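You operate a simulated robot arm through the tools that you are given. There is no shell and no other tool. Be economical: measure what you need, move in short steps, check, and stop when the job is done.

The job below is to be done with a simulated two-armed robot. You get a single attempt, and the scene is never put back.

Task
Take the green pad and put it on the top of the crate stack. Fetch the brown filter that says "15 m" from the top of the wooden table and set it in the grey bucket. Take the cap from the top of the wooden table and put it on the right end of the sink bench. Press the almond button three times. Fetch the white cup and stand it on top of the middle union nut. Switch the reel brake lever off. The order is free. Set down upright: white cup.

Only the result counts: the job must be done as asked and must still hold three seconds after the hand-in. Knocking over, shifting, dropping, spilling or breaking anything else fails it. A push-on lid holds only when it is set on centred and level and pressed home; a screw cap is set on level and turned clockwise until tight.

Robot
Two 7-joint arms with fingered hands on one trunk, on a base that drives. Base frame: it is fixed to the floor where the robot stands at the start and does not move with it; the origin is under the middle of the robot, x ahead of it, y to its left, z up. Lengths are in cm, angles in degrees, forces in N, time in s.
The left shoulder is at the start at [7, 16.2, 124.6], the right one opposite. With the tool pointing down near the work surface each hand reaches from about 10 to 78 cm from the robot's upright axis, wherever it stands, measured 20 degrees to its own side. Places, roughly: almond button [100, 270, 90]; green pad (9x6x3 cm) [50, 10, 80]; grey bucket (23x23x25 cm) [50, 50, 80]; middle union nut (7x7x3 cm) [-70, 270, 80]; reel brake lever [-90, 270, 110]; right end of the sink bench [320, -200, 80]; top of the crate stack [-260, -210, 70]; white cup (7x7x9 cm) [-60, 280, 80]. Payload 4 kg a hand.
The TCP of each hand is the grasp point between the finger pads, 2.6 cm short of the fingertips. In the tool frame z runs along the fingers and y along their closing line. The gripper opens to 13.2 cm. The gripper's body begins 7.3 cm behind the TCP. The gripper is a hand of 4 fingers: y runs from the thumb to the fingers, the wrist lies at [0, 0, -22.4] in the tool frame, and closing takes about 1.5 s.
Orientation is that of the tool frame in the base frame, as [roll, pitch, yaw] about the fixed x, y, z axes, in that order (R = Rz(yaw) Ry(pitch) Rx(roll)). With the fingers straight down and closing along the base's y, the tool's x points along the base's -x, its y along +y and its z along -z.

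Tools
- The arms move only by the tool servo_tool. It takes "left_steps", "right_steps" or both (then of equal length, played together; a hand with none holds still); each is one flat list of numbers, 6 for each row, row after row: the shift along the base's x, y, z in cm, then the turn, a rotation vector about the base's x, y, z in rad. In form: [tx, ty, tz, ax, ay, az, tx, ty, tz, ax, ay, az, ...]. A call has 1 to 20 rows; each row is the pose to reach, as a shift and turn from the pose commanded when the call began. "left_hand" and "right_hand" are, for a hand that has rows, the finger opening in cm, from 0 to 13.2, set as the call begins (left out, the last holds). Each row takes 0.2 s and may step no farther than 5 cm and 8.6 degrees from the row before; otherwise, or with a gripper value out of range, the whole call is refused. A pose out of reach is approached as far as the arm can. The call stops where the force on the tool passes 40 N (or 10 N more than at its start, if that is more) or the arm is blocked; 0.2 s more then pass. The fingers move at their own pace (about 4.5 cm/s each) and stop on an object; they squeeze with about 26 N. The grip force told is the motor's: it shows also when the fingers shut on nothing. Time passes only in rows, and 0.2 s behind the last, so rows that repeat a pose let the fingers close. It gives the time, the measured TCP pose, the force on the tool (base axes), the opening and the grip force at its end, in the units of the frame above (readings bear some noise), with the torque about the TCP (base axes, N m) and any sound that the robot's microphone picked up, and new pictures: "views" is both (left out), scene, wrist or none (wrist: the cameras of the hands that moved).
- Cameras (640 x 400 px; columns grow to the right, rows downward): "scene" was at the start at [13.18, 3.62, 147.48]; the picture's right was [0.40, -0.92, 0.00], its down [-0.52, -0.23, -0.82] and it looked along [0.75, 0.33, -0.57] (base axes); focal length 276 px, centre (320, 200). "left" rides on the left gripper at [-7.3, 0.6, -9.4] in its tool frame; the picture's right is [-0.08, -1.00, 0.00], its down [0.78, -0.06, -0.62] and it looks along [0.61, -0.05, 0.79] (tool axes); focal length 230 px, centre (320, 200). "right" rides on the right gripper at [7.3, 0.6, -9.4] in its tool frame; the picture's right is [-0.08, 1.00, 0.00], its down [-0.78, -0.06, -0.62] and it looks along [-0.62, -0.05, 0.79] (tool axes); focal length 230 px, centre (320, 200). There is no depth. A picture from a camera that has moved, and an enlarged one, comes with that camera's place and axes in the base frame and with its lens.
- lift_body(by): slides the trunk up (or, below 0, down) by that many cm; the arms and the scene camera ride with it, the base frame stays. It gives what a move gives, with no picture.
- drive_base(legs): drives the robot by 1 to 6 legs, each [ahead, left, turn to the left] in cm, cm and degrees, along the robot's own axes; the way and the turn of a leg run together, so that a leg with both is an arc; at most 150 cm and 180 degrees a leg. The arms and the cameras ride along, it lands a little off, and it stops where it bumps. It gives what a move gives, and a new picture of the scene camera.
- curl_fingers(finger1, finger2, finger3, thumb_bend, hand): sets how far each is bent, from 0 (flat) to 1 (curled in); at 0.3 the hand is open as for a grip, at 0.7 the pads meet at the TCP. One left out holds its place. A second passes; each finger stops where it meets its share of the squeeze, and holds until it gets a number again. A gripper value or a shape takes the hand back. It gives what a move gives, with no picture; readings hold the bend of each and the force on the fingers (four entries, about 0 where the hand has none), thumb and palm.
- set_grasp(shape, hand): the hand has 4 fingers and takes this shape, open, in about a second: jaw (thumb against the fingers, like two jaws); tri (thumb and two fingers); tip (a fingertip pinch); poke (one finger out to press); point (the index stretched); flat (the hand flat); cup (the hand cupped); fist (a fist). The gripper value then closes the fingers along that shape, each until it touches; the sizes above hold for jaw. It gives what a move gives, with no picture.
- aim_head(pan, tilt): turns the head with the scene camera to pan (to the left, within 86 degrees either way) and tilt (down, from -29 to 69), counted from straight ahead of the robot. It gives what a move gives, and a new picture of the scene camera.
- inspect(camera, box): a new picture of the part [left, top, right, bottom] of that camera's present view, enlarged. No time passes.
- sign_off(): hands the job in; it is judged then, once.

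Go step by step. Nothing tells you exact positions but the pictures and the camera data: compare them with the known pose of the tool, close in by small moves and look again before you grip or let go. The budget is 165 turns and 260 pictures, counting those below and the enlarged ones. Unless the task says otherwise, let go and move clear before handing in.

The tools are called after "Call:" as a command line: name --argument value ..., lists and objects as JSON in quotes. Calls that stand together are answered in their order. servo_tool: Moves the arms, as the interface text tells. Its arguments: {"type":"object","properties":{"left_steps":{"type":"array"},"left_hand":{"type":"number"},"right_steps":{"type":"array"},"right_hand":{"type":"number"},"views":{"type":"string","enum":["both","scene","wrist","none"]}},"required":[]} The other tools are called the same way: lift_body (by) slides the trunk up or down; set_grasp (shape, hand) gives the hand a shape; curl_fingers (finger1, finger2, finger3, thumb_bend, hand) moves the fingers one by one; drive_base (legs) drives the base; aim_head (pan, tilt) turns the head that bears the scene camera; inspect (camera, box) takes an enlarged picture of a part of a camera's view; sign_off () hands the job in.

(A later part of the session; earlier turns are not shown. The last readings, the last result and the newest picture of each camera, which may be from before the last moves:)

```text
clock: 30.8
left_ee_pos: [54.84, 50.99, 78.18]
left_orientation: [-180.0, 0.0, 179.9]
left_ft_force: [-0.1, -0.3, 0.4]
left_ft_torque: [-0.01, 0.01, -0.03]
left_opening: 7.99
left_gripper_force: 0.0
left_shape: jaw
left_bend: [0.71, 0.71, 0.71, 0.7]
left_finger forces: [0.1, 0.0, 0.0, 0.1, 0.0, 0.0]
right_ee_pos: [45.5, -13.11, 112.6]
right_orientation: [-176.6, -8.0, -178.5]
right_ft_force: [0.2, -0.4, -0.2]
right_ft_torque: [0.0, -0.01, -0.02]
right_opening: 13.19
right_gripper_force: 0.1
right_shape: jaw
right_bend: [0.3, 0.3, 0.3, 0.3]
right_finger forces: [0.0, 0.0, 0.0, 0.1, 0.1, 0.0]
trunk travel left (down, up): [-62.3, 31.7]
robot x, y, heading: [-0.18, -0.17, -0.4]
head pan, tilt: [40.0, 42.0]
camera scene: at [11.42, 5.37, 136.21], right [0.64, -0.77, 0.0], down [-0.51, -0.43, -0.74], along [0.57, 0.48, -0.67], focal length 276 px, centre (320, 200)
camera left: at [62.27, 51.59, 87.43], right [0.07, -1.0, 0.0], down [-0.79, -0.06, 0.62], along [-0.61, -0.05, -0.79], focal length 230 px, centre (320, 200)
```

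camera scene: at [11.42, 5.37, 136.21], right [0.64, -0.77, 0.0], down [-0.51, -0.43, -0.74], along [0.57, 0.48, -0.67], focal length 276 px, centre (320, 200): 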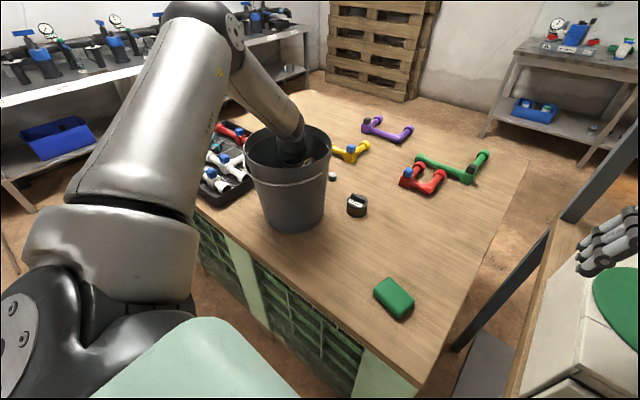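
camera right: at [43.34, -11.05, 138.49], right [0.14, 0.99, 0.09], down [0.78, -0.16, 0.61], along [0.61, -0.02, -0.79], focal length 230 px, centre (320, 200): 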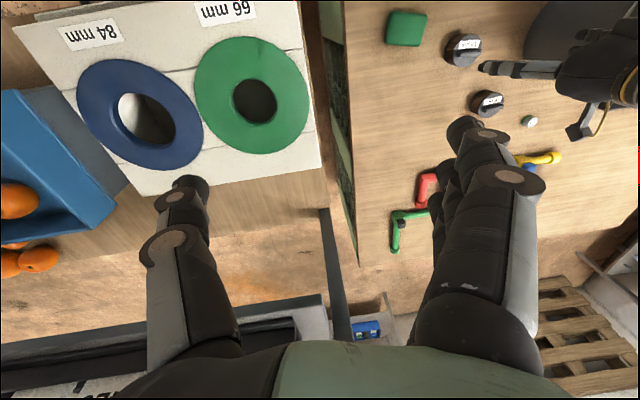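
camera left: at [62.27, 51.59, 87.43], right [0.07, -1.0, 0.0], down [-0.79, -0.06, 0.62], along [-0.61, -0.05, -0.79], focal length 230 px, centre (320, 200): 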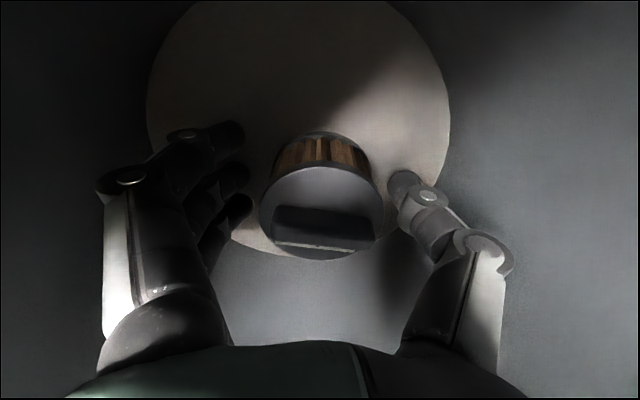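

The bucket is back at y of about 52. I'll withdraw the hand straight up, bring trunk and head back to their starting values, and compare with the first picture.

Call:
servo_tool --left_steps '[-0.5, 0.5, 4, 0, 0, 0, -0.5, 0.5, 8, 0, 0, 0, -0.5, 0.5, 12, 0, 0, 0, -0.5, 0.5, 16, 0, 0, 0, -0.5, 0.5, 20, 0, 0, 0, -0.5, 0.5, 24, 0, 0, 0, -0.5, 0.5, 28, 0, 0, 0]' --views "none"

Call:
lift_body --by 10.2

Call:
aim_head --pan 23.6 --tilt 34.9

```text
clock: 32.4
left_ee_pos: [54.07, 50.85, 106.48]
left_orientation: [179.9, 0.1, 179.7]
left_ft_force: [0.1, 0.0, 0.4]
left_ft_torque: [0.02, 0.02, 0.02]
left_opening: 7.99
left_gripper_force: 0.0
left_shape: jaw
left_bend: [0.71, 0.71, 0.71, 0.7]
left_finger forces: [0.1, 0.1, 0.0, 0.0, 0.0, 0.1]
right_ee_pos: [45.43, -13.2, 112.69]
right_orientation: [-176.5, -8.0, -178.4]
right_ft_force: [-0.6, 0.1, 0.2]
right_ft_torque: [-0.04, -0.01, 0.03]
right_opening: 13.22
right_gripper_force: 0.1
right_shape: jaw
right_bend: [0.3, 0.3, 0.3, 0.3]
right_finger forces: [0.1, 0.0, 0.0, 0.1, 0.0, 0.0]
trunk travel left (down, up): [-62.3, 31.7]
robot x, y, heading: [0.14, 0.07, -0.1]
head pan, tilt: [40.0, 42.0]
```

```text
clock: 33.8
left_ee_pos: [54.12, 50.92, 116.52]
left_orientation: [179.9, 0.0, 179.7]
left_ft_force: [-0.4, 1.0, -0.5]
left_ft_torque: [-0.04, 0.02, -0.02]
left_opening: 7.97
left_gripper_force: 0.0
left_shape: jaw
left_bend: [0.71, 0.71, 0.71, 0.7]
left_finger forces: [0.1, 0.0, 0.0, 0.1, 0.0, 0.0]
right_ee_pos: [45.57, -13.23, 122.89]
right_orientation: [-176.5, -8.0, -178.4]
right_ft_force: [-0.7, 0.7, -0.3]
right_ft_torque: [-0.01, 0.02, 0.03]
right_opening: 13.2
right_gripper_force: 0.1
right_shape: jaw
right_bend: [0.3, 0.3, 0.3, 0.3]
right_finger forces: [0.0, 0.0, 0.0, 0.0, 0.0, 0.0]
trunk travel left (down, up): [-72.5, 21.5]
robot x, y, heading: [-0.17, -0.45, -0.2]
head pan, tilt: [40.0, 42.0]
```

```text
clock: 34.5
left_ee_pos: [54.19, 50.93, 116.57]
left_orientation: [-179.9, 0.0, 179.9]
left_ft_force: [-0.3, 0.0, -0.1]
left_ft_torque: [0.0, -0.03, -0.01]
left_opening: 7.99
left_gripper_force: 0.1
left_shape: jaw
left_bend: [0.71, 0.71, 0.71, 0.7]
left_finger forces: [0.0, 0.1, 0.1, 0.0, 0.0, 0.0]
right_ee_pos: [45.5, -13.17, 122.86]
right_orientation: [-176.6, -7.9, -178.4]
right_ft_force: [-0.4, 0.2, -0.2]
right_ft_torque: [0.04, -0.01, -0.03]
right_opening: 13.17
right_gripper_force: 0.0
right_shape: jaw
right_bend: [0.3, 0.3, 0.3, 0.3]
right_finger forces: [0.1, 0.0, 0.0, 0.0, 0.1, 0.1]
trunk travel left (down, up): [-72.5, 21.5]
robot x, y, heading: [-0.01, -0.09, -0.1]
head pan, tilt: [23.6, 34.9]
camera scene: at [13.08, 3.49, 147.48], right [0.4, -0.92, 0.0], down [-0.53, -0.23, -0.82], along [0.75, 0.33, -0.57], focal length 276 px, centre (320, 200)
```

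scene: 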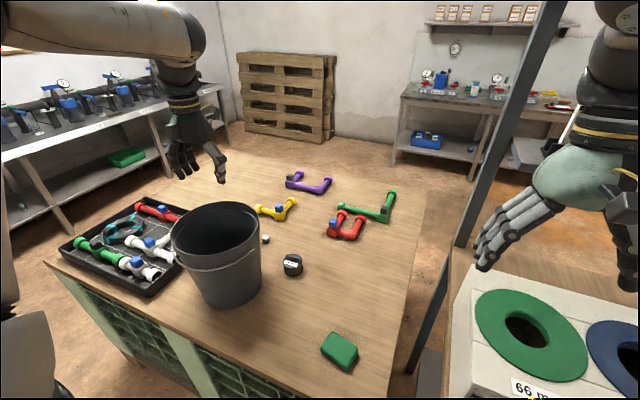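

The bucket's rim is within about 1 cm of its first picture and the tray is unmoved. Next comes the pad with the right hand: I'll level it and move it over the pad while the left hand rises clear.

Call:
servo_tool --right_steps '[0.5, 4.5, 0, 0.01, -0.023, -0.005, 1, 9, 0, 0.02, -0.047, -0.01, 1.5, 13.5, 0, 0.03, -0.07, -0.014, 2, 18, -2, 0.04, -0.093, -0.019, 2.2, 22, -4, 0.05, -0.117, -0.023, 2.2, 26, -6, 0.059, -0.14, -0.028, 2.2, 26, -10, 0.059, -0.14, -0.028, 2.2, 26, -10, 0.059, -0.14, -0.028]' --left_steps '[-1, 1, 2, 0, 0, 0, -2, 2, 4, 0, 0, 0, -3, 3, 6, 0, 0, 0, -4, 4, 8, 0, 0, 0, -5, 5, 8, 0, 0, 0, -6, 6, 8, 0, 0, 0, -7, 7, 8, 0, 0, 0, -7, 7, 8, 0, 0, 0]'

```text
clock: 36.3
left_ee_pos: [46.35, 56.44, 122.16]
left_orientation: [-180.0, 0.3, 179.9]
left_ft_force: [0.4, -0.2, -1.1]
left_ft_torque: [0.01, -0.01, -0.01]
left_opening: 7.97
left_gripper_force: 0.0
left_shape: jaw
left_bend: [0.71, 0.71, 0.71, 0.7]
left_finger forces: [0.0, 0.1, 0.0, 0.0, 0.1, 0.0]
left hand out of reach, approached as far as the arm can: row 3, 4, 5, 6, 7, 8
right_ee_pos: [47.86, 12.87, 112.73]
right_orientation: [-179.9, 0.1, -179.7]
right_ft_force: [-0.2, -0.8, 0.3]
right_ft_torque: [0.02, -0.02, -0.01]
right_opening: 13.19
right_gripper_force: 0.1
right_shape: jaw
right_bend: [0.3, 0.3, 0.3, 0.3]
right_finger forces: [0.1, 0.0, 0.1, 0.1, 0.1, 0.0]
trunk travel left (down, up): [-72.5, 21.5]
robot x, y, heading: [0.09, -0.17, -0.4]
head pan, tilt: [23.6, 34.9]
camera scene: at [13.08, 3.45, 147.48], right [0.4, -0.92, 0.0], down [-0.53, -0.23, -0.82], along [0.75, 0.33, -0.57], focal length 276 px, centre (320, 200)
camera right: at [40.49, 13.47, 122.19], right [0.07, 1.0, 0.0], down [0.78, -0.06, 0.62], along [0.62, -0.05, -0.79], focal length 230 px, centre (320, 200)
camera left: at [53.66, 57.02, 131.45], right [0.08, -1.0, 0.0], down [-0.79, -0.06, 0.61], along [-0.61, -0.05, -0.79], focal length 230 px, centre (320, 200)
```

scene: 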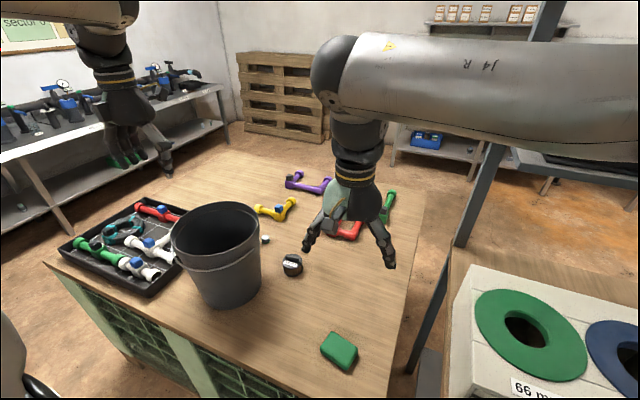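
right: 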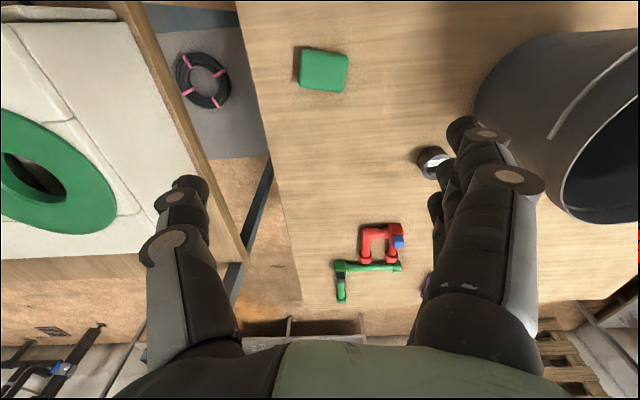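
left: 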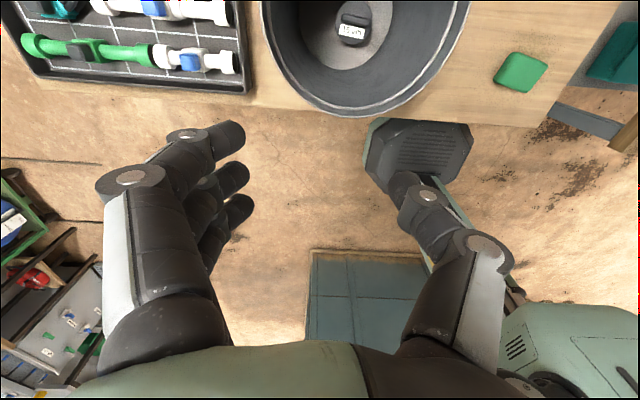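

The pad is at about [47.9, 13.5], turned about 8° clockwise. I'll align the right hand, pull the left hand back off the bucket, then lower the trunk.

Call:
servo_tool --right_steps '[0, 0.2, -2, 0, 0, -0.03, 0, 0.4, -4, 0, 0, -0.06, 0, 0.6, -6, 0, 0, -0.1, 0, 0.6, -8, 0, 0, -0.13, 0, 0.6, -8, 0, 0, -0.13]' --left_steps '[-3, -2, 0, 0, 0, 0, -6, -4, 0, 0, 0, 0, -9, -6, 0, 0, 0, 0, -12, -8, 0, 0, 0, 0, -13, -10, 0, 0, 0, 0]' --views "none"

Call:
lift_body --by -16

Call:
servo_tool --right_steps '[0, 0, 0, 0, 0, 0]'

```text
clock: 37.5
left_ee_pos: [33.48, 46.77, 122.19]
left_orientation: [180.0, 0.0, 179.8]
left_ft_force: [-0.4, 0.2, -0.2]
left_ft_torque: [0.04, 0.0, 0.01]
left_opening: 8.0
left_gripper_force: 0.1
left_shape: jaw
left_bend: [0.71, 0.71, 0.71, 0.7]
left_finger forces: [0.0, 0.1, 0.0, 0.0, 0.1, 0.0]
right_ee_pos: [47.83, 13.4, 104.6]
right_orientation: [-179.9, 0.1, 172.7]
right_ft_force: [0.4, 0.6, 0.3]
right_ft_torque: [0.04, 0.02, -0.01]
right_opening: 13.19
right_gripper_force: 0.0
right_shape: jaw
right_bend: [0.3, 0.3, 0.3, 0.3]
right_finger forces: [0.1, 0.0, 0.0, 0.1, 0.1, 0.0]
trunk travel left (down, up): [-72.5, 21.5]
robot x, y, heading: [-0.36, -0.26, -0.2]
head pan, tilt: [23.6, 34.9]
```

```text
clock: 39.4
left_ee_pos: [33.59, 46.84, 106.35]
left_orientation: [179.9, -0.1, 179.8]
left_ft_force: [0.5, 0.2, 0.4]
left_ft_torque: [-0.01, 0.02, 0.01]
left_opening: 7.97
left_gripper_force: 0.0
left_shape: jaw
left_bend: [0.71, 0.71, 0.71, 0.7]
left_finger forces: [0.1, 0.0, 0.0, 0.0, 0.1, 0.1]
right_ee_pos: [47.82, 13.43, 88.78]
right_orientation: [-179.8, 0.1, 172.8]
right_ft_force: [0.5, 0.3, 0.3]
right_ft_torque: [0.02, -0.01, 0.01]
right_opening: 13.21
right_gripper_force: 0.1
right_shape: jaw
right_bend: [0.3, 0.3, 0.3, 0.3]
right_finger forces: [0.0, 0.0, 0.1, 0.0, 0.0, 0.1]
trunk travel left (down, up): [-56.5, 37.5]
robot x, y, heading: [-0.11, -0.35, -0.3]
head pan, tilt: [23.6, 34.9]
```

```text
clock: 39.8
left_ee_pos: [33.51, 46.77, 106.27]
left_orientation: [-180.0, -0.1, 179.8]
left_ft_force: [0.4, -1.0, -0.7]
left_ft_torque: [-0.03, -0.04, -0.03]
left_opening: 7.97
left_gripper_force: 0.1
left_shape: jaw
left_bend: [0.71, 0.71, 0.71, 0.7]
left_finger forces: [0.0, 0.1, 0.0, 0.0, 0.0, 0.0]
right_ee_pos: [47.82, 13.53, 88.59]
right_orientation: [-179.9, 0.0, 172.8]
right_ft_force: [-0.2, -0.8, 0.5]
right_ft_torque: [0.0, 0.0, -0.02]
right_opening: 13.17
right_gripper_force: 0.0
right_shape: jaw
right_bend: [0.3, 0.3, 0.3, 0.3]
right_finger forces: [0.0, 0.1, 0.0, 0.0, 0.0, 0.0]
trunk travel left (down, up): [-56.5, 37.5]
robot x, y, heading: [0.02, -0.03, 0.0]
head pan, tilt: [23.6, 34.9]
camera scene: at [13.08, 3.49, 131.48], right [0.4, -0.92, 0.0], down [-0.53, -0.23, -0.82], along [0.75, 0.33, -0.57], focal length 276 px, centre (320, 200)
camera right: at [40.54, 15.08, 98.07], right [0.2, 0.98, 0.0], down [0.77, -0.16, 0.62], along [0.6, -0.13, -0.79], focal length 230 px, centre (320, 200)
```

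scene: 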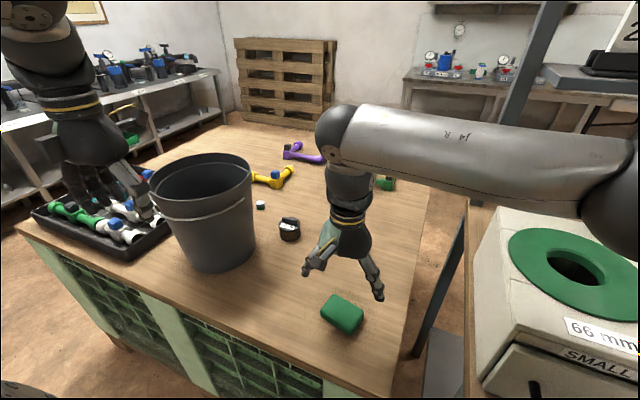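
right: 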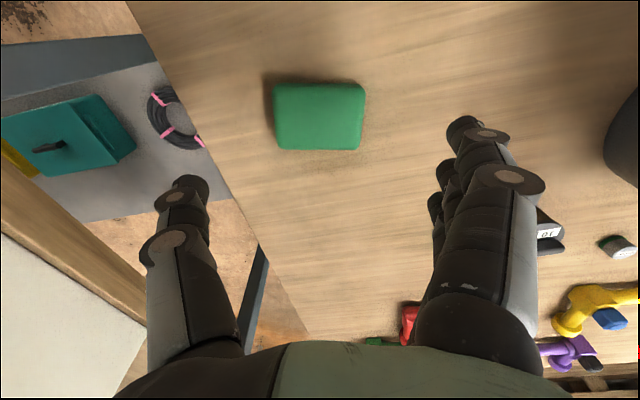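

The pad is squared up with the hand. I'll descend to z of about 77.2.

Call:
servo_tool --right_steps '[-0.3, 0, -3, 0, 0, 0, -0.3, 0, -6, 0, 0, 0, -0.3, 0, -9, 0, 0, 0, -0.3, 0, -11.4, 0, 0, 0, -0.3, 0, -11.4, 0, 0, 0]' --views "wrist"

```text
clock: 41.0
left_ee_pos: [33.54, 46.91, 106.32]
left_orientation: [180.0, -0.1, 179.8]
left_ft_force: [0.1, 0.8, 1.2]
left_ft_torque: [0.01, 0.0, 0.01]
left_opening: 7.96
left_gripper_force: 0.0
left_shape: jaw
left_bend: [0.71, 0.71, 0.71, 0.7]
left_finger forces: [0.1, 0.1, 0.1, 0.0, 0.0, 0.0]
right_ee_pos: [47.54, 13.53, 77.18]
right_orientation: [-179.8, 0.1, 172.8]
right_ft_force: [0.4, 0.2, -0.2]
right_ft_torque: [0.01, 0.02, -0.02]
right_opening: 13.2
right_gripper_force: 0.1
right_shape: jaw
right_bend: [0.3, 0.3, 0.3, 0.3]
right_finger forces: [0.0, 0.1, 0.0, 0.0, 0.0, 0.0]
trunk travel left (down, up): [-56.5, 37.5]
robot x, y, heading: [-0.07, 0.08, -0.2]
head pan, tilt: [23.6, 34.9]
camera right: at [40.25, 15.08, 86.61], right [0.2, 0.98, 0.0], down [0.77, -0.16, 0.62], along [0.6, -0.13, -0.79], focal length 230 px, centre (320, 200)
```

right: 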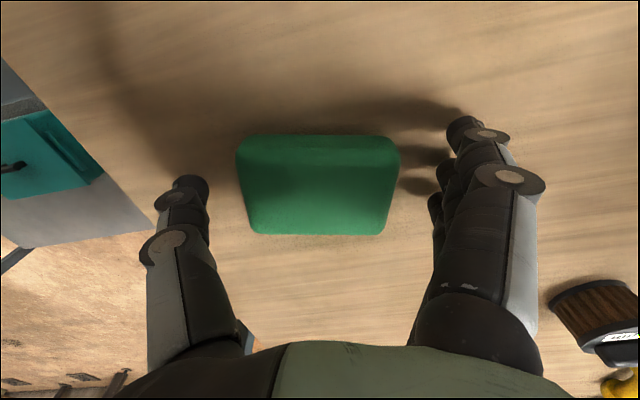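

The pad is centred. Closing the right hand on it.

Call:
servo_tool --right_steps '[0, 0, 0, 0, 0, 0, 0, 0, 0, 0, 0, 0, 0, 0, 0, 0, 0, 0, 0, 0, 0, 0, 0, 0, 0, 0, 0, 0, 0, 0, 0, 0, 0, 0, 0, 0, 0, 0, 0, 0, 0, 0]' --right_hand 7 --views "wrist"

```text
clock: 42.6
left_ee_pos: [33.5, 46.83, 106.26]
left_orientation: [180.0, 0.0, 179.7]
left_ft_force: [0.1, -0.3, 0.4]
left_ft_torque: [-0.01, -0.01, -0.01]
left_opening: 7.97
left_gripper_force: 0.1
left_shape: jaw
left_bend: [0.71, 0.71, 0.71, 0.7]
left_finger forces: [0.0, 0.0, 0.0, 0.0, 0.0, 0.0]
right_ee_pos: [47.54, 13.53, 77.2]
right_orientation: [-179.8, 0.1, 172.7]
right_ft_force: [0.4, 0.1, -0.5]
right_ft_torque: [-0.03, -0.03, -0.01]
right_opening: 7.86
right_gripper_force: 25.7
right_shape: jaw
right_bend: [0.72, 0.71, 0.72, 0.7]
right_finger forces: [5.1, 9.3, 8.7, 0.0, 23.1, 0.0]
trunk travel left (down, up): [-56.5, 37.5]
robot x, y, heading: [-0.07, -0.53, -0.3]
head pan, tilt: [23.6, 34.9]
camera right: at [40.28, 15.07, 86.61], right [0.2, 0.98, 0.0], down [0.77, -0.16, 0.62], along [0.6, -0.13, -0.79], focal length 230 px, centre (320, 200)
```

right: 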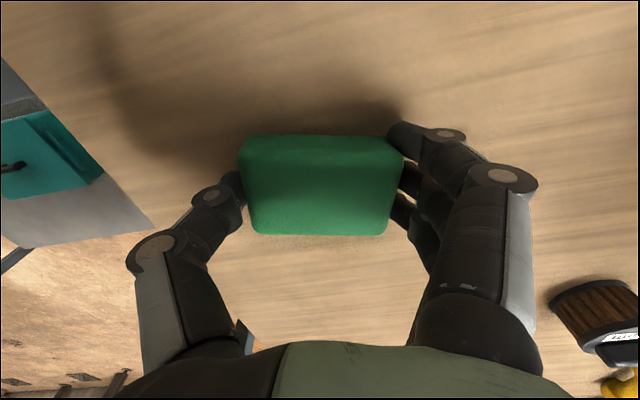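

The pad is held. I'll lift it and tuck the right hand towards the body, then look down at the base's clearance to the table.

Call:
servo_tool --right_steps '[0, 0, 4, 0, 0, 0, 0, 0, 8, 0, 0, 0, 0, 0, 12, 0, 0, 0, -3, -2, 16, 0, 0, 0, -6, -5, 19, 0, 0, 0, -9, -8, 22, 0, 0, 0, -12, -11, 24, 0, 0, 0, -14, -14, 24, 0, 0, 0, -14, -14, 24, 0, 0, 0]' --views "none"

Call:
aim_head --pan 10 --tilt 69

```text
refused: row 4 steps farther than a row can; nothing moved
```

```text
clock: 43.6
left_ee_pos: [33.46, 46.79, 106.31]
left_orientation: [180.0, 0.0, 179.9]
left_ft_force: [0.0, 0.2, 1.6]
left_ft_torque: [-0.03, -0.01, 0.03]
left_opening: 7.99
left_gripper_force: 0.1
left_shape: jaw
left_bend: [0.71, 0.71, 0.71, 0.7]
left_finger forces: [0.0, 0.0, 0.0, 0.1, 0.1, 0.0]
right_ee_pos: [47.48, 13.54, 77.15]
right_orientation: [-179.7, 0.0, 172.8]
right_ft_force: [0.3, -0.1, -0.4]
right_ft_torque: [0.0, 0.01, 0.04]
right_opening: 7.87
right_gripper_force: 25.4
right_shape: jaw
right_bend: [0.72, 0.71, 0.72, 0.7]
right_finger forces: [5.3, 9.2, 8.7, 0.1, 23.2, 0.0]
trunk travel left (down, up): [-56.5, 37.5]
robot x, y, heading: [-0.16, -0.12, -0.3]
head pan, tilt: [10.0, 68.8]
camera scene: at [10.51, 0.94, 127.1], right [0.17, -0.99, 0.0], down [-0.92, -0.16, -0.36], along [0.36, 0.06, -0.93], focal length 276 px, centre (320, 200)
```

scene: 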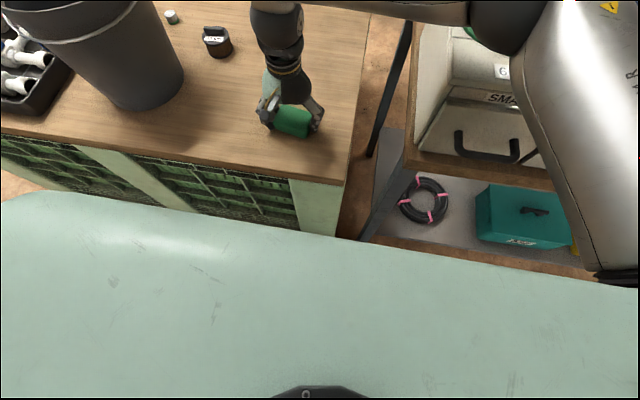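

The pad is still on the table. The right arm is better for the cap, since the bucket would be in the left arm's way, so I'll let the pad go here and take it with the left hand later. Releasing and rising.

Call:
servo_tool --right_steps '[0, 0, 0, 0, 0, 0, 0, 0, 0, 0, 0, 0, 0, 0, 0, 0, 0, 0, 0, 0, 0, 0, 0, 0, 0, 0, 0, 0, 0, 0, 0, 0, 4, 0, 0, 0, 0, 0, 9, 0, 0, 0, 0, 0, 14, 0, 0, 0, 0, 0, 19, 0, 0, 0, -3, -1, 23, 0, 0, 0, -6, -2, 27, 0, 0, 0, -9, -3, 30, 0, 0, 0, -12, -4, 33, 0, 0, 0, -14, -5, 35, 0, 0, 0, -14, -5, 35, 0, 0, 0]' --right_hand 13.2 --views "scene"

```text
refused: row 10 steps farther than a row can; nothing moved
```

One step was slightly too long; I'll resend it with shorter steps.

Call:
servo_tool --right_steps '[0, 0, 0, 0, 0, 0, 0, 0, 0, 0, 0, 0, 0, 0, 0, 0, 0, 0, 0, 0, 0, 0, 0, 0, 0, 0, 0, 0, 0, 0, 0, 0, 4, 0, 0, 0, 0, 0, 8.5, 0, 0, 0, 0, 0, 13, 0, 0, 0, 0, 0, 17.5, 0, 0, 0, -2, -1, 21.5, 0, 0, 0, -4, -2, 25.5, 0, 0, 0, -7, -3, 28.5, 0, 0, 0, -10, -4, 31.5, 0, 0, 0, -13, -5, 33, 0, 0, 0, -14, -5, 35, 0, 0, 0]' --right_hand 13.2 --views "scene"

```text
clock: 46.8
left_ee_pos: [33.41, 46.81, 106.24]
left_orientation: [180.0, 0.1, 179.8]
left_ft_force: [0.0, 0.3, -0.9]
left_ft_torque: [-0.03, -0.01, -0.02]
left_opening: 7.96
left_gripper_force: 0.1
left_shape: jaw
left_bend: [0.71, 0.71, 0.71, 0.7]
left_finger forces: [0.0, 0.1, 0.0, 0.0, 0.1, 0.1]
right_ee_pos: [33.47, 8.56, 112.19]
right_orientation: [-179.8, 0.2, 172.8]
right_ft_force: [-0.4, -0.1, 0.3]
right_ft_torque: [-0.02, 0.01, -0.02]
right_opening: 13.2
right_gripper_force: 0.0
right_shape: jaw
right_bend: [0.3, 0.3, 0.3, 0.3]
right_finger forces: [0.0, 0.1, 0.0, 0.2, 0.0, 0.2]
trunk travel left (down, up): [-56.5, 37.5]
robot x, y, heading: [-0.04, -0.23, -0.3]
head pan, tilt: [10.0, 68.8]
camera scene: at [10.38, 0.99, 127.11], right [0.17, -0.99, 0.0], down [-0.92, -0.16, -0.36], along [0.36, 0.06, -0.93], focal length 276 px, centre (320, 200)
```

scene: 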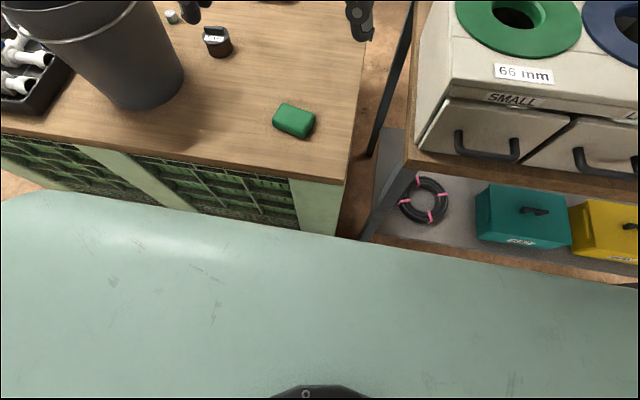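

The pad is back where it was. I'll drive 30 cm to the left so the right arm can reach the cap past the bucket.

Call:
drive_base --legs '[[0, 30, 0]]'

Call:
aim_head --pan 10 --tilt 45

```text
clock: 48.8
left_ee_pos: [33.65, 77.49, 106.22]
left_orientation: [-180.0, 0.0, 179.7]
left_ft_force: [0.8, -0.2, -0.3]
left_ft_torque: [0.02, 0.01, -0.01]
left_opening: 7.99
left_gripper_force: 0.0
left_shape: jaw
left_bend: [0.71, 0.71, 0.71, 0.7]
left_finger forces: [0.0, 0.0, 0.0, 0.0, 0.1, 0.0]
right_ee_pos: [33.67, 39.18, 112.09]
right_orientation: [-179.9, 0.1, 172.7]
right_ft_force: [-0.1, 0.9, 0.8]
right_ft_torque: [0.01, -0.02, -0.02]
right_opening: 13.19
right_gripper_force: 0.1
right_shape: jaw
right_bend: [0.3, 0.3, 0.3, 0.3]
right_finger forces: [0.0, 0.1, 0.0, 0.0, 0.1, 0.1]
trunk travel left (down, up): [-56.5, 37.5]
robot x, y, heading: [-0.06, 30.75, -0.4]
head pan, tilt: [10.0, 68.8]
camera scene: at [10.61, 31.7, 127.1], right [0.17, -0.99, 0.0], down [-0.92, -0.16, -0.36], along [0.36, 0.06, -0.93], focal length 276 px, centre (320, 200)
```

scene: 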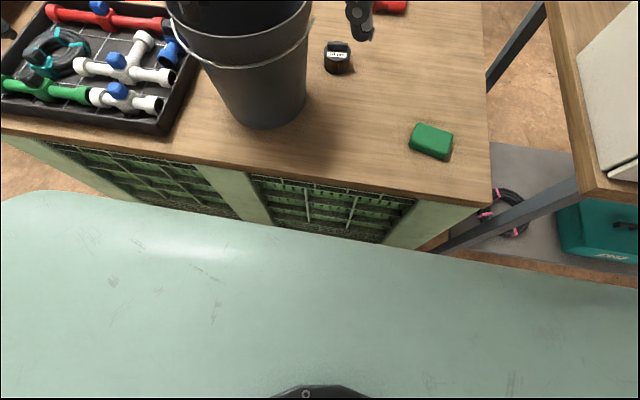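

```text
clock: 49.7
left_ee_pos: [33.77, 77.53, 106.22]
left_orientation: [-180.0, 0.0, 179.7]
left_ft_force: [0.7, 0.4, -0.2]
left_ft_torque: [0.02, 0.0, -0.03]
left_opening: 7.97
left_gripper_force: 0.0
left_shape: jaw
left_bend: [0.71, 0.71, 0.71, 0.7]
left_finger forces: [0.1, 0.1, 0.1, 0.1, 0.1, 0.0]
right_ee_pos: [33.7, 39.22, 112.12]
right_orientation: [-179.9, 0.1, 172.7]
right_ft_force: [0.2, 0.5, -0.1]
right_ft_torque: [-0.03, 0.0, 0.01]
right_opening: 13.18
right_gripper_force: 0.1
right_shape: jaw
right_bend: [0.3, 0.3, 0.3, 0.3]
right_finger forces: [0.0, 0.0, 0.0, 0.0, 0.0, 0.1]
trunk travel left (down, up): [-56.5, 37.5]
robot x, y, heading: [-0.13, 30.89, -0.3]
head pan, tilt: [10.0, 45.0]
camera scene: at [13.11, 32.11, 129.98], right [0.17, -0.99, 0.0], down [-0.7, -0.12, -0.71], along [0.7, 0.12, -0.71], focal length 276 px, centre (320, 200)
```

scene: 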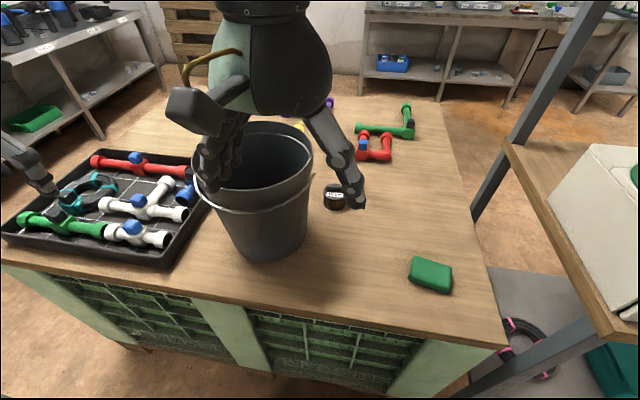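

From here the right shoulder is too far from the cap. Turning the robot left by about 40° brings that shoulder forward, so I'll move back slightly right, then 3 cm ahead, and turn.

Call:
drive_base --legs '[[0, -5, 0], [3, 0, 0], [0, 0, 40]]'

Call:
aim_head --pan -10 --tilt 40

```text
clock: 53.0
left_ee_pos: [-1.31, 83.24, 106.26]
left_orientation: [180.0, 0.0, -140.1]
left_ft_force: [0.3, -0.1, 0.2]
left_ft_torque: [-0.01, -0.02, 0.02]
left_opening: 7.99
left_gripper_force: 0.1
left_shape: jaw
left_bend: [0.71, 0.71, 0.71, 0.7]
left_finger forces: [0.1, 0.0, 0.0, 0.0, 0.0, 0.1]
right_ee_pos: [23.56, 54.1, 112.15]
right_orientation: [-179.9, 0.0, -147.3]
right_ft_force: [-0.6, -0.6, -0.3]
right_ft_torque: [0.03, -0.01, 0.02]
right_opening: 13.18
right_gripper_force: 0.0
right_shape: jaw
right_bend: [0.3, 0.3, 0.3, 0.3]
right_finger forces: [0.0, 0.0, 0.0, 0.0, 0.0, 0.0]
trunk travel left (down, up): [-56.5, 37.5]
robot x, y, heading: [2.8, 25.4, 39.7]
head pan, tilt: [10.0, 45.0]
camera scene: at [12.28, 35.27, 129.98], right [0.76, -0.65, 0.0], down [-0.46, -0.54, -0.71], along [0.46, 0.54, -0.71], focal length 276 px, centre (320, 200)
```

scene: 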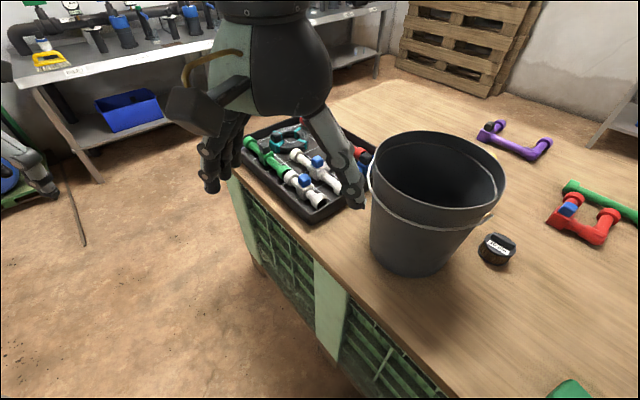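

```text
clock: 53.8
left_ee_pos: [-1.27, 83.25, 106.23]
left_orientation: [-180.0, 0.0, -140.2]
left_ft_force: [0.0, -0.1, -0.1]
left_ft_torque: [0.04, -0.03, 0.0]
left_opening: 7.95
left_gripper_force: 0.0
left_shape: jaw
left_bend: [0.71, 0.71, 0.71, 0.7]
left_finger forces: [0.0, 0.0, 0.1, 0.0, 0.0, 0.0]
right_ee_pos: [23.39, 53.99, 112.29]
right_orientation: [-179.9, 0.1, -147.3]
right_ft_force: [-0.5, 0.1, -0.6]
right_ft_torque: [-0.02, 0.03, 0.01]
right_opening: 13.19
right_gripper_force: 0.1
right_shape: jaw
right_bend: [0.3, 0.3, 0.3, 0.3]
right_finger forces: [0.0, 0.0, 0.1, 0.0, 0.0, 0.0]
trunk travel left (down, up): [-56.5, 37.5]
robot x, y, heading: [3.58, 26.05, 39.6]
head pan, tilt: [-10.0, 40.0]
camera scene: at [14.41, 33.29, 130.71], right [0.5, -0.87, 0.0], down [-0.56, -0.32, -0.77], along [0.66, 0.38, -0.64], focal length 276 px, centre (320, 200)
```

scene: 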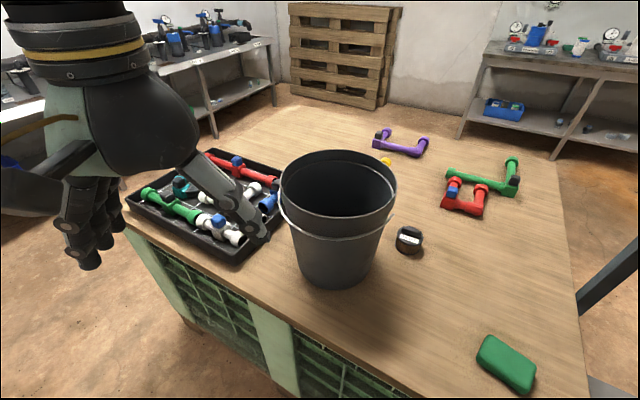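

The robot stands at [3.5, 26] turned 40°. I'll swing the right hand around the right side of the bucket to above the cap.

Call:
servo_tool --right_steps '[3.2, -3, 0, 0, 0, 0, 6.5, -6, 0, 0, 0, 0, 9.7, -9, 0, 0, 0, 0, 13, -12, 0, 0, 0, 0, 16.2, -15, 0, 0, 0, 0, 19.5, -18, 0, 0, 0, 0, 22.7, -21, 0, 0, 0, 0, 26, -24, 0, 0, 0, 0, 29, -21.4, -1, 0, 0, 0, 32, -18.8, -2, 0, 0, 0, 35, -16, -3, 0, 0, 0, 38, -13.4, -4, 0, 0, 0, 41, -10.8, -5, 0, 0, 0, 44, -8, -6, 0, 0, 0, 47, -5.4, -7, 0, 0, 0, 50, -3, -8, 0, 0, 0, 50, -3, -8, 0, 0, 0]'

```text
clock: 57.4
left_ee_pos: [-1.34, 83.37, 106.25]
left_orientation: [-179.9, 0.1, -140.2]
left_ft_force: [-0.1, 0.0, -0.1]
left_ft_torque: [0.03, -0.04, 0.02]
left_opening: 7.97
left_gripper_force: 0.0
left_shape: jaw
left_bend: [0.71, 0.71, 0.71, 0.7]
left_finger forces: [0.1, 0.0, 0.1, 0.0, 0.1, 0.0]
right_ee_pos: [69.5, 48.6, 103.1]
right_orientation: [-179.9, 0.4, -147.2]
right_ft_force: [-0.3, 0.0, 0.4]
right_ft_torque: [-0.03, -0.01, 0.0]
right_opening: 13.19
right_gripper_force: 0.1
right_shape: jaw
right_bend: [0.3, 0.3, 0.3, 0.3]
right_finger forces: [0.1, 0.0, 0.0, 0.0, 0.0, 0.0]
right hand out of reach, approached as far as the arm can: row 8, 15, 16, 17
trunk travel left (down, up): [-56.5, 37.5]
robot x, y, heading: [3.45, 25.64, 39.9]
head pan, tilt: [-10.0, 40.0]
camera scene: at [14.39, 33.32, 130.71], right [0.5, -0.87, 0.0], down [-0.56, -0.32, -0.77], along [0.66, 0.38, -0.64], focal length 276 px, centre (320, 200)
camera right: at [63.0, 45.3, 112.59], right [-0.47, 0.88, 0.0], down [0.69, 0.37, 0.62], along [0.55, 0.29, -0.78], focal length 230 px, centre (320, 200)
```

scene: 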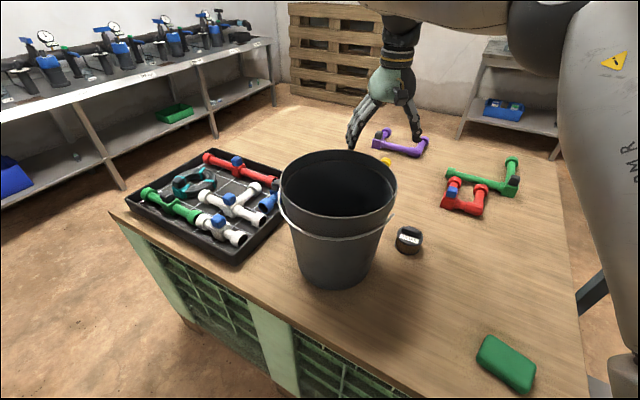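
right: 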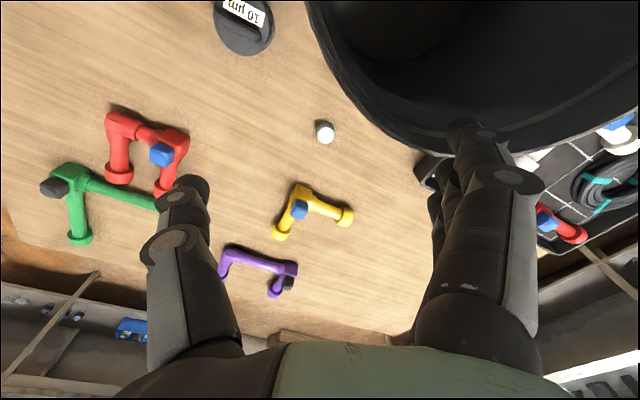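

The cap is at [75.9, 53]. I'll descend toward it with the fingers narrowed to 7 cm.

Call:
servo_tool --right_steps '[2, 1.4, -3, 0, 0, 0, 4, 2.8, -6, 0, 0, 0, 5.2, 3.6, -10, 0, 0, 0, 6.4, 4.4, -14, 0, 0, 0, 6.4, 4.4, -17, 0, 0, 0, 6.4, 4.4, -17, 0, 0, 0]' --right_hand 7

```text
clock: 58.2
left_ee_pos: [-1.5, 83.12, 106.36]
left_orientation: [-180.0, 0.1, -140.3]
left_ft_force: [0.1, -0.2, 0.8]
left_ft_torque: [-0.03, 0.01, -0.01]
left_opening: 7.98
left_gripper_force: 0.0
left_shape: jaw
left_bend: [0.71, 0.71, 0.71, 0.7]
left_finger forces: [0.0, 0.0, 0.1, 0.1, 0.1, 0.1]
right_ee_pos: [72.82, 51.57, 96.11]
right_orientation: [179.2, 1.4, -147.7]
right_ft_force: [-2.5, -3.4, 30.7]
right_ft_torque: [0.68, 2.99, 0.4]
right_opening: 7.42
right_gripper_force: 0.1
right_shape: jaw
right_bend: [0.7, 0.72, 0.72, 0.7]
right_finger forces: [44.9, 38.6, 0.1, 0.0, 0.0, 0.1]
right hand out of reach, approached as far as the arm can: row 2, 3, 4
trunk travel left (down, up): [-56.5, 37.5]
robot x, y, heading: [3.21, 25.76, 39.8]
head pan, tilt: [-10.0, 40.0]
stopped in row 4 (right hand): the force on the tool passed its limit (the readings are from after the stop); the commanded pose is now the measured one
camera scene: at [14.07, 33.1, 130.78], right [0.5, -0.87, 0.0], down [-0.56, -0.32, -0.77], along [0.67, 0.38, -0.64], focal length 276 px, centre (320, 200)
camera right: at [66.07, 47.92, 105.33], right [-0.47, 0.88, 0.02], down [0.69, 0.35, 0.63], along [0.56, 0.31, -0.77], focal length 230 px, centre (320, 200)
```

scene: 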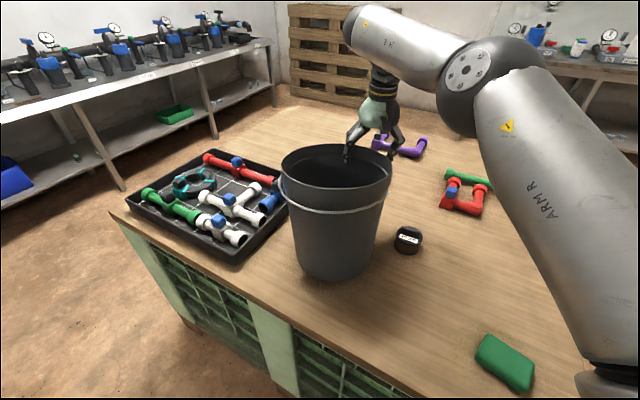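
right: 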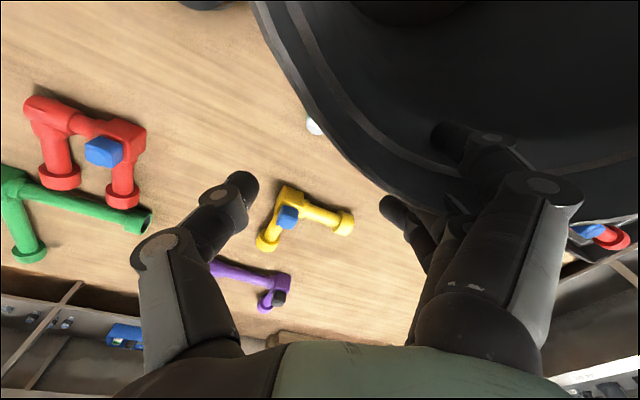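

The fingers came down on the bucket's far rim, so it reaches farther than I estimated. I'll lift straight up at once and look.

Call:
servo_tool --right_steps '[0, 0, 3, 0, 0, 0, 0, 0, 6, 0, 0, 0, 0.5, -2, 9, 0, 0, 0, 0.5, -4, 10, 0, 0, 0]'

Call:
inspect --camera "scene" --box '[250, 120, 440, 300]'

```text
clock: 59.2
left_ee_pos: [-1.35, 82.89, 106.62]
left_orientation: [179.7, 0.3, -140.2]
left_ft_force: [-1.0, -0.1, -0.2]
left_ft_torque: [0.1, -0.09, -0.01]
left_opening: 7.98
left_gripper_force: 0.1
left_shape: jaw
left_bend: [0.71, 0.71, 0.71, 0.7]
left_finger forces: [0.0, 0.1, 0.0, 0.0, 0.0, 0.1]
right_ee_pos: [71.49, 46.09, 103.67]
right_orientation: [179.2, 1.4, -147.5]
right_ft_force: [-0.9, 0.0, -0.5]
right_ft_torque: [0.08, -0.06, 0.02]
right_opening: 7.02
right_gripper_force: 0.1
right_shape: jaw
right_bend: [0.72, 0.72, 0.72, 0.7]
right_finger forces: [0.0, 0.1, 0.1, 0.0, 0.0, 0.1]
right hand out of reach, approached as far as the arm can: row 1, 2, 3, 4
trunk travel left (down, up): [-56.5, 37.5]
robot x, y, heading: [3.15, 25.85, 39.8]
head pan, tilt: [-10.0, 40.0]
camera scene: at [14.27, 32.75, 130.76], right [0.5, -0.87, 0.0], down [-0.56, -0.32, -0.77], along [0.67, 0.38, -0.64], focal length 276 px, centre (320, 200)
camera right: at [64.82, 42.55, 112.9], right [-0.47, 0.88, 0.01], down [0.69, 0.35, 0.64], along [0.56, 0.31, -0.77], focal length 230 px, centre (320, 200)
```

scene: 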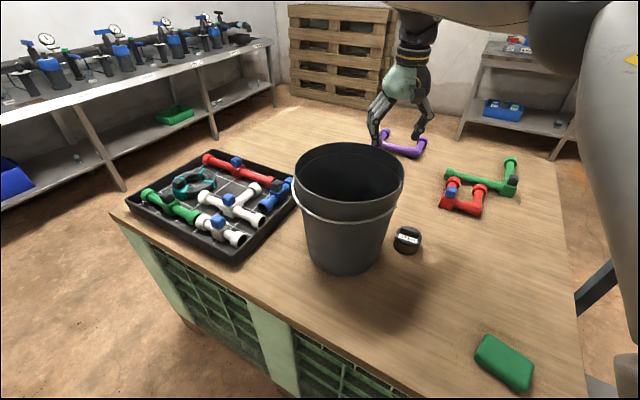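
right: 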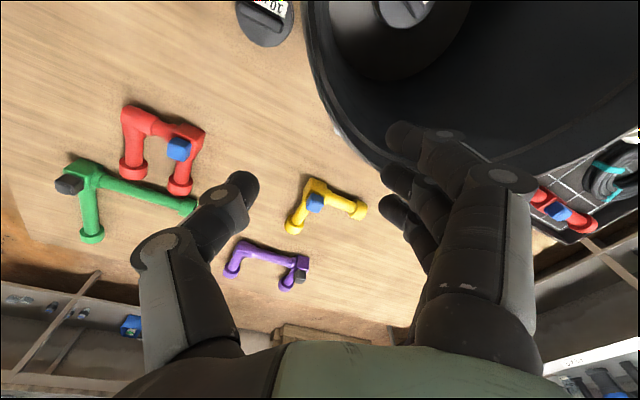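

```text
2.22 times, centred on (345, 210) of scene
camera zoom: at [14.27, 32.75, 130.76], right [0.5, -0.87, 0.0], down [-0.56, -0.32, -0.77], along [0.67, 0.38, -0.64], focal length 614 px, centre (264, 178)
```

zoom: 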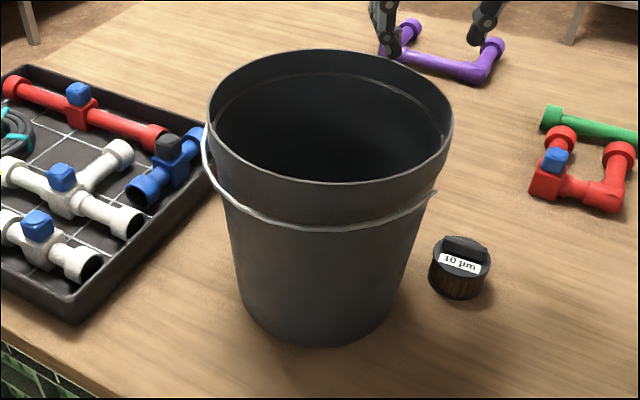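

The bucket was dragged again, to roughly [56.7, 49.6]; it should be near [52.4, 52.9]. I need better reach first, so I'll raise the right hand well clear, then move the base left and turn a bit more.

Call:
servo_tool --right_steps '[-2, -2, 4, 0, 0, 0, -4, -4, 8, 0, 0, 0, -7, -6, 11, 0, 0, 0, -10, -8, 14, 0, 0, 0, -13, -10, 14, 0, 0, 0, -13, -10, 14, 0, 0, 0]' --views "none"

Call:
drive_base --legs '[[0, 0, 12]]'

```text
clock: 60.6
left_ee_pos: [-1.18, 83.43, 106.26]
left_orientation: [-180.0, -0.1, -140.3]
left_ft_force: [-0.1, 0.2, -0.9]
left_ft_torque: [0.01, 0.01, 0.0]
left_opening: 7.96
left_gripper_force: 0.0
left_shape: jaw
left_bend: [0.71, 0.71, 0.71, 0.7]
left_finger forces: [0.1, 0.0, 0.0, 0.0, 0.0, 0.1]
right_ee_pos: [57.52, 37.07, 115.91]
right_orientation: [179.5, 1.0, -147.7]
right_ft_force: [-0.1, 0.0, 0.1]
right_ft_torque: [0.01, 0.03, 0.03]
right_opening: 7.02
right_gripper_force: 0.1
right_shape: jaw
right_bend: [0.72, 0.72, 0.72, 0.7]
right_finger forces: [0.0, 0.1, 0.1, 0.0, 0.0, 0.0]
right hand out of reach, approached as far as the arm can: row 1, 2, 3, 4, 5, 6
trunk travel left (down, up): [-56.5, 37.5]
robot x, y, heading: [3.12, 26.03, 39.9]
head pan, tilt: [-10.0, 40.0]
```

```text
clock: 61.8
left_ee_pos: [-13.08, 81.22, 106.24]
left_orientation: [-179.9, 0.0, -128.5]
left_ft_force: [-0.3, -1.3, 0.0]
left_ft_torque: [0.01, 0.02, -0.04]
left_opening: 7.98
left_gripper_force: 0.0
left_shape: jaw
left_bend: [0.71, 0.71, 0.71, 0.7]
left_finger forces: [0.0, 0.0, 0.0, 0.0, 0.1, 0.0]
right_ee_pos: [54.07, 48.06, 115.93]
right_orientation: [179.5, 1.1, -135.7]
right_ft_force: [0.6, 0.2, 0.2]
right_ft_torque: [0.0, 0.0, 0.0]
right_opening: 7.01
right_gripper_force: 0.0
right_shape: jaw
right_bend: [0.72, 0.72, 0.72, 0.7]
right_finger forces: [0.0, 0.1, 0.0, 0.0, 0.0, 0.0]
trunk travel left (down, up): [-56.5, 37.5]
robot x, y, heading: [3.18, 25.78, 51.6]
head pan, tilt: [-10.0, 40.0]
camera scene: at [12.65, 35.43, 130.71], right [0.66, -0.75, 0.0], down [-0.48, -0.43, -0.77], along [0.57, 0.51, -0.64], focal length 276 px, centre (320, 200)
```

scene: 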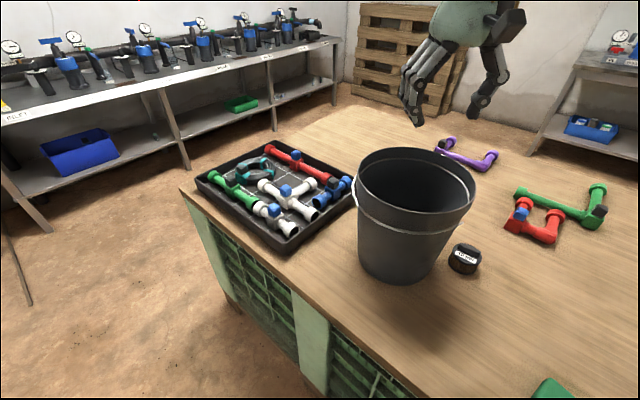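

Turned to 51.6°. I'll move the base a little towards +y and then look into the bucket with the right wrist camera, to push it back from inside.

Call:
drive_base --legs '[[6.5, 4.2, 0]]'

Call:
servo_tool --right_steps '[-1, -3, -2, 0, 0, 0, -1, -6, -2, 0, 0, 0]' --views "wrist"

```text
clock: 62.8
left_ee_pos: [-12.33, 88.61, 106.22]
left_orientation: [180.0, 0.0, -128.5]
left_ft_force: [0.4, 0.4, 0.3]
left_ft_torque: [0.01, -0.01, -0.02]
left_opening: 7.97
left_gripper_force: 0.2
left_shape: jaw
left_bend: [0.71, 0.71, 0.71, 0.7]
left_finger forces: [0.0, 0.1, 0.1, 0.0, 0.1, 0.0]
right_ee_pos: [54.73, 55.34, 115.99]
right_orientation: [179.4, 1.1, -135.7]
right_ft_force: [-0.3, 0.3, 0.0]
right_ft_torque: [0.0, 0.01, 0.02]
right_opening: 7.02
right_gripper_force: 0.0
right_shape: jaw
right_bend: [0.72, 0.72, 0.72, 0.7]
right_finger forces: [0.0, 0.0, 0.0, 0.0, 0.1, 0.0]
trunk travel left (down, up): [-56.5, 37.5]
robot x, y, heading: [3.73, 33.44, 51.7]
head pan, tilt: [-10.0, 40.0]
camera scene: at [13.34, 42.93, 130.72], right [0.66, -0.75, 0.0], down [-0.48, -0.43, -0.77], along [0.57, 0.51, -0.64], focal length 276 px, centre (320, 200)
```

scene: 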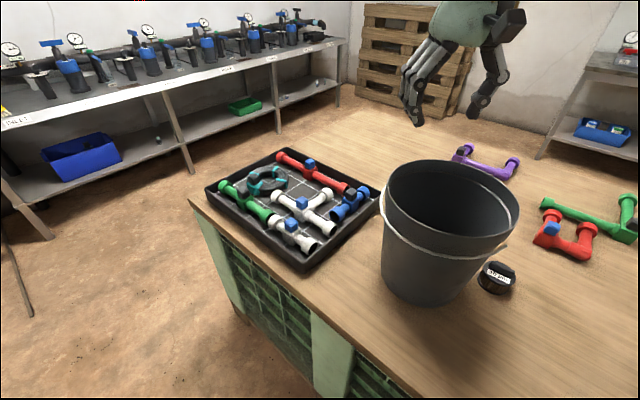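

```text
clock: 63.4
left_ee_pos: [-12.3, 88.7, 106.32]
left_orientation: [-180.0, -0.1, -128.5]
left_ft_force: [-0.3, 0.1, 0.2]
left_ft_torque: [-0.01, 0.01, 0.02]
left_opening: 7.97
left_gripper_force: 0.0
left_shape: jaw
left_bend: [0.71, 0.71, 0.71, 0.7]
left_finger forces: [0.0, 0.0, 0.1, 0.0, 0.1, 0.1]
right_ee_pos: [53.59, 49.47, 113.88]
right_orientation: [179.5, 1.2, -135.7]
right_ft_force: [0.0, 0.1, -0.6]
right_ft_torque: [-0.03, -0.02, -0.01]
right_opening: 7.03
right_gripper_force: 0.0
right_shape: jaw
right_bend: [0.72, 0.72, 0.72, 0.7]
right_finger forces: [0.1, 0.0, 0.1, 0.0, 0.0, 0.1]
trunk travel left (down, up): [-56.5, 37.5]
robot x, y, heading: [3.82, 33.44, 51.8]
head pan, tilt: [-10.0, 40.0]
camera right: at [47.82, 44.75, 123.16], right [-0.64, 0.77, 0.01], down [0.6, 0.49, 0.63], along [0.48, 0.41, -0.78], focal length 230 px, centre (320, 200)
```

right: 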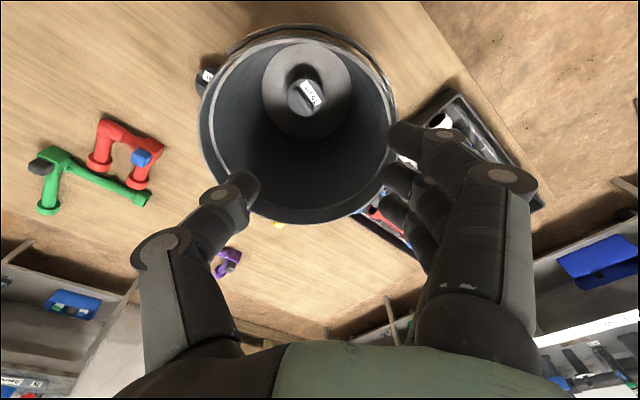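

The wrist camera sees straight into the bucket: its centre is about [57.3, 50], with the filter upright near the middle. I'll go down inside around the filter as before.

Call:
servo_tool --right_steps '[2, 0.3, 0, 0, 0, 0, 3.9, 0.6, 0, 0, 0, 0, 3.9, 0.6, -4.5, 0, 0, 0, 3.9, 0.6, -9, 0, 0, 0, 3.9, 0.6, -13.5, 0, 0, 0, 3.9, 0.6, -18, 0, 0, 0, 3.9, 0.6, -18, 0, 0, 0]' --right_hand 9.5 --views "wrist"

```text
clock: 65.0
left_ee_pos: [-12.39, 88.74, 106.18]
left_orientation: [-180.0, 0.0, -128.4]
left_ft_force: [0.3, -0.5, -0.1]
left_ft_torque: [0.01, 0.03, -0.02]
left_opening: 7.98
left_gripper_force: 0.0
left_shape: jaw
left_bend: [0.71, 0.71, 0.71, 0.7]
left_finger forces: [0.1, 0.1, 0.1, 0.0, 0.1, 0.0]
right_ee_pos: [57.71, 50.29, 95.99]
right_orientation: [179.4, 1.1, -135.8]
right_ft_force: [-0.1, 0.3, -0.5]
right_ft_torque: [-0.02, 0.02, 0.0]
right_opening: 9.48
right_gripper_force: 0.1
right_shape: jaw
right_bend: [0.66, 0.66, 0.66, 0.62]
right_finger forces: [0.0, 0.0, 0.1, 0.0, 0.0, 0.1]
right hand out of reach, approached as far as the arm can: row 1, 2
trunk travel left (down, up): [-56.5, 37.5]
robot x, y, heading: [3.49, 32.84, 51.8]
head pan, tilt: [-10.0, 40.0]
camera right: at [51.95, 45.48, 105.34], right [-0.64, 0.77, 0.01], down [0.6, 0.49, 0.63], along [0.48, 0.41, -0.77], focal length 230 px, centre (320, 200)
```

right: 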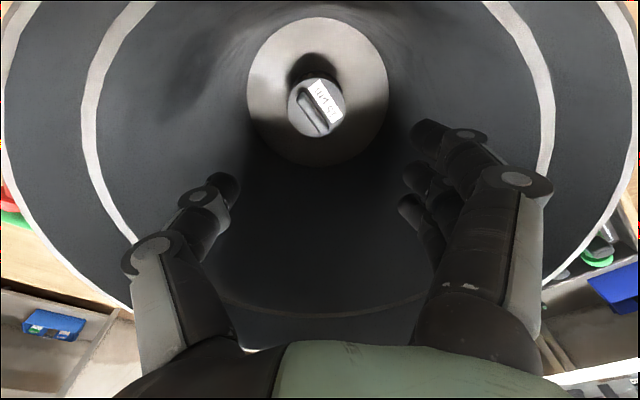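

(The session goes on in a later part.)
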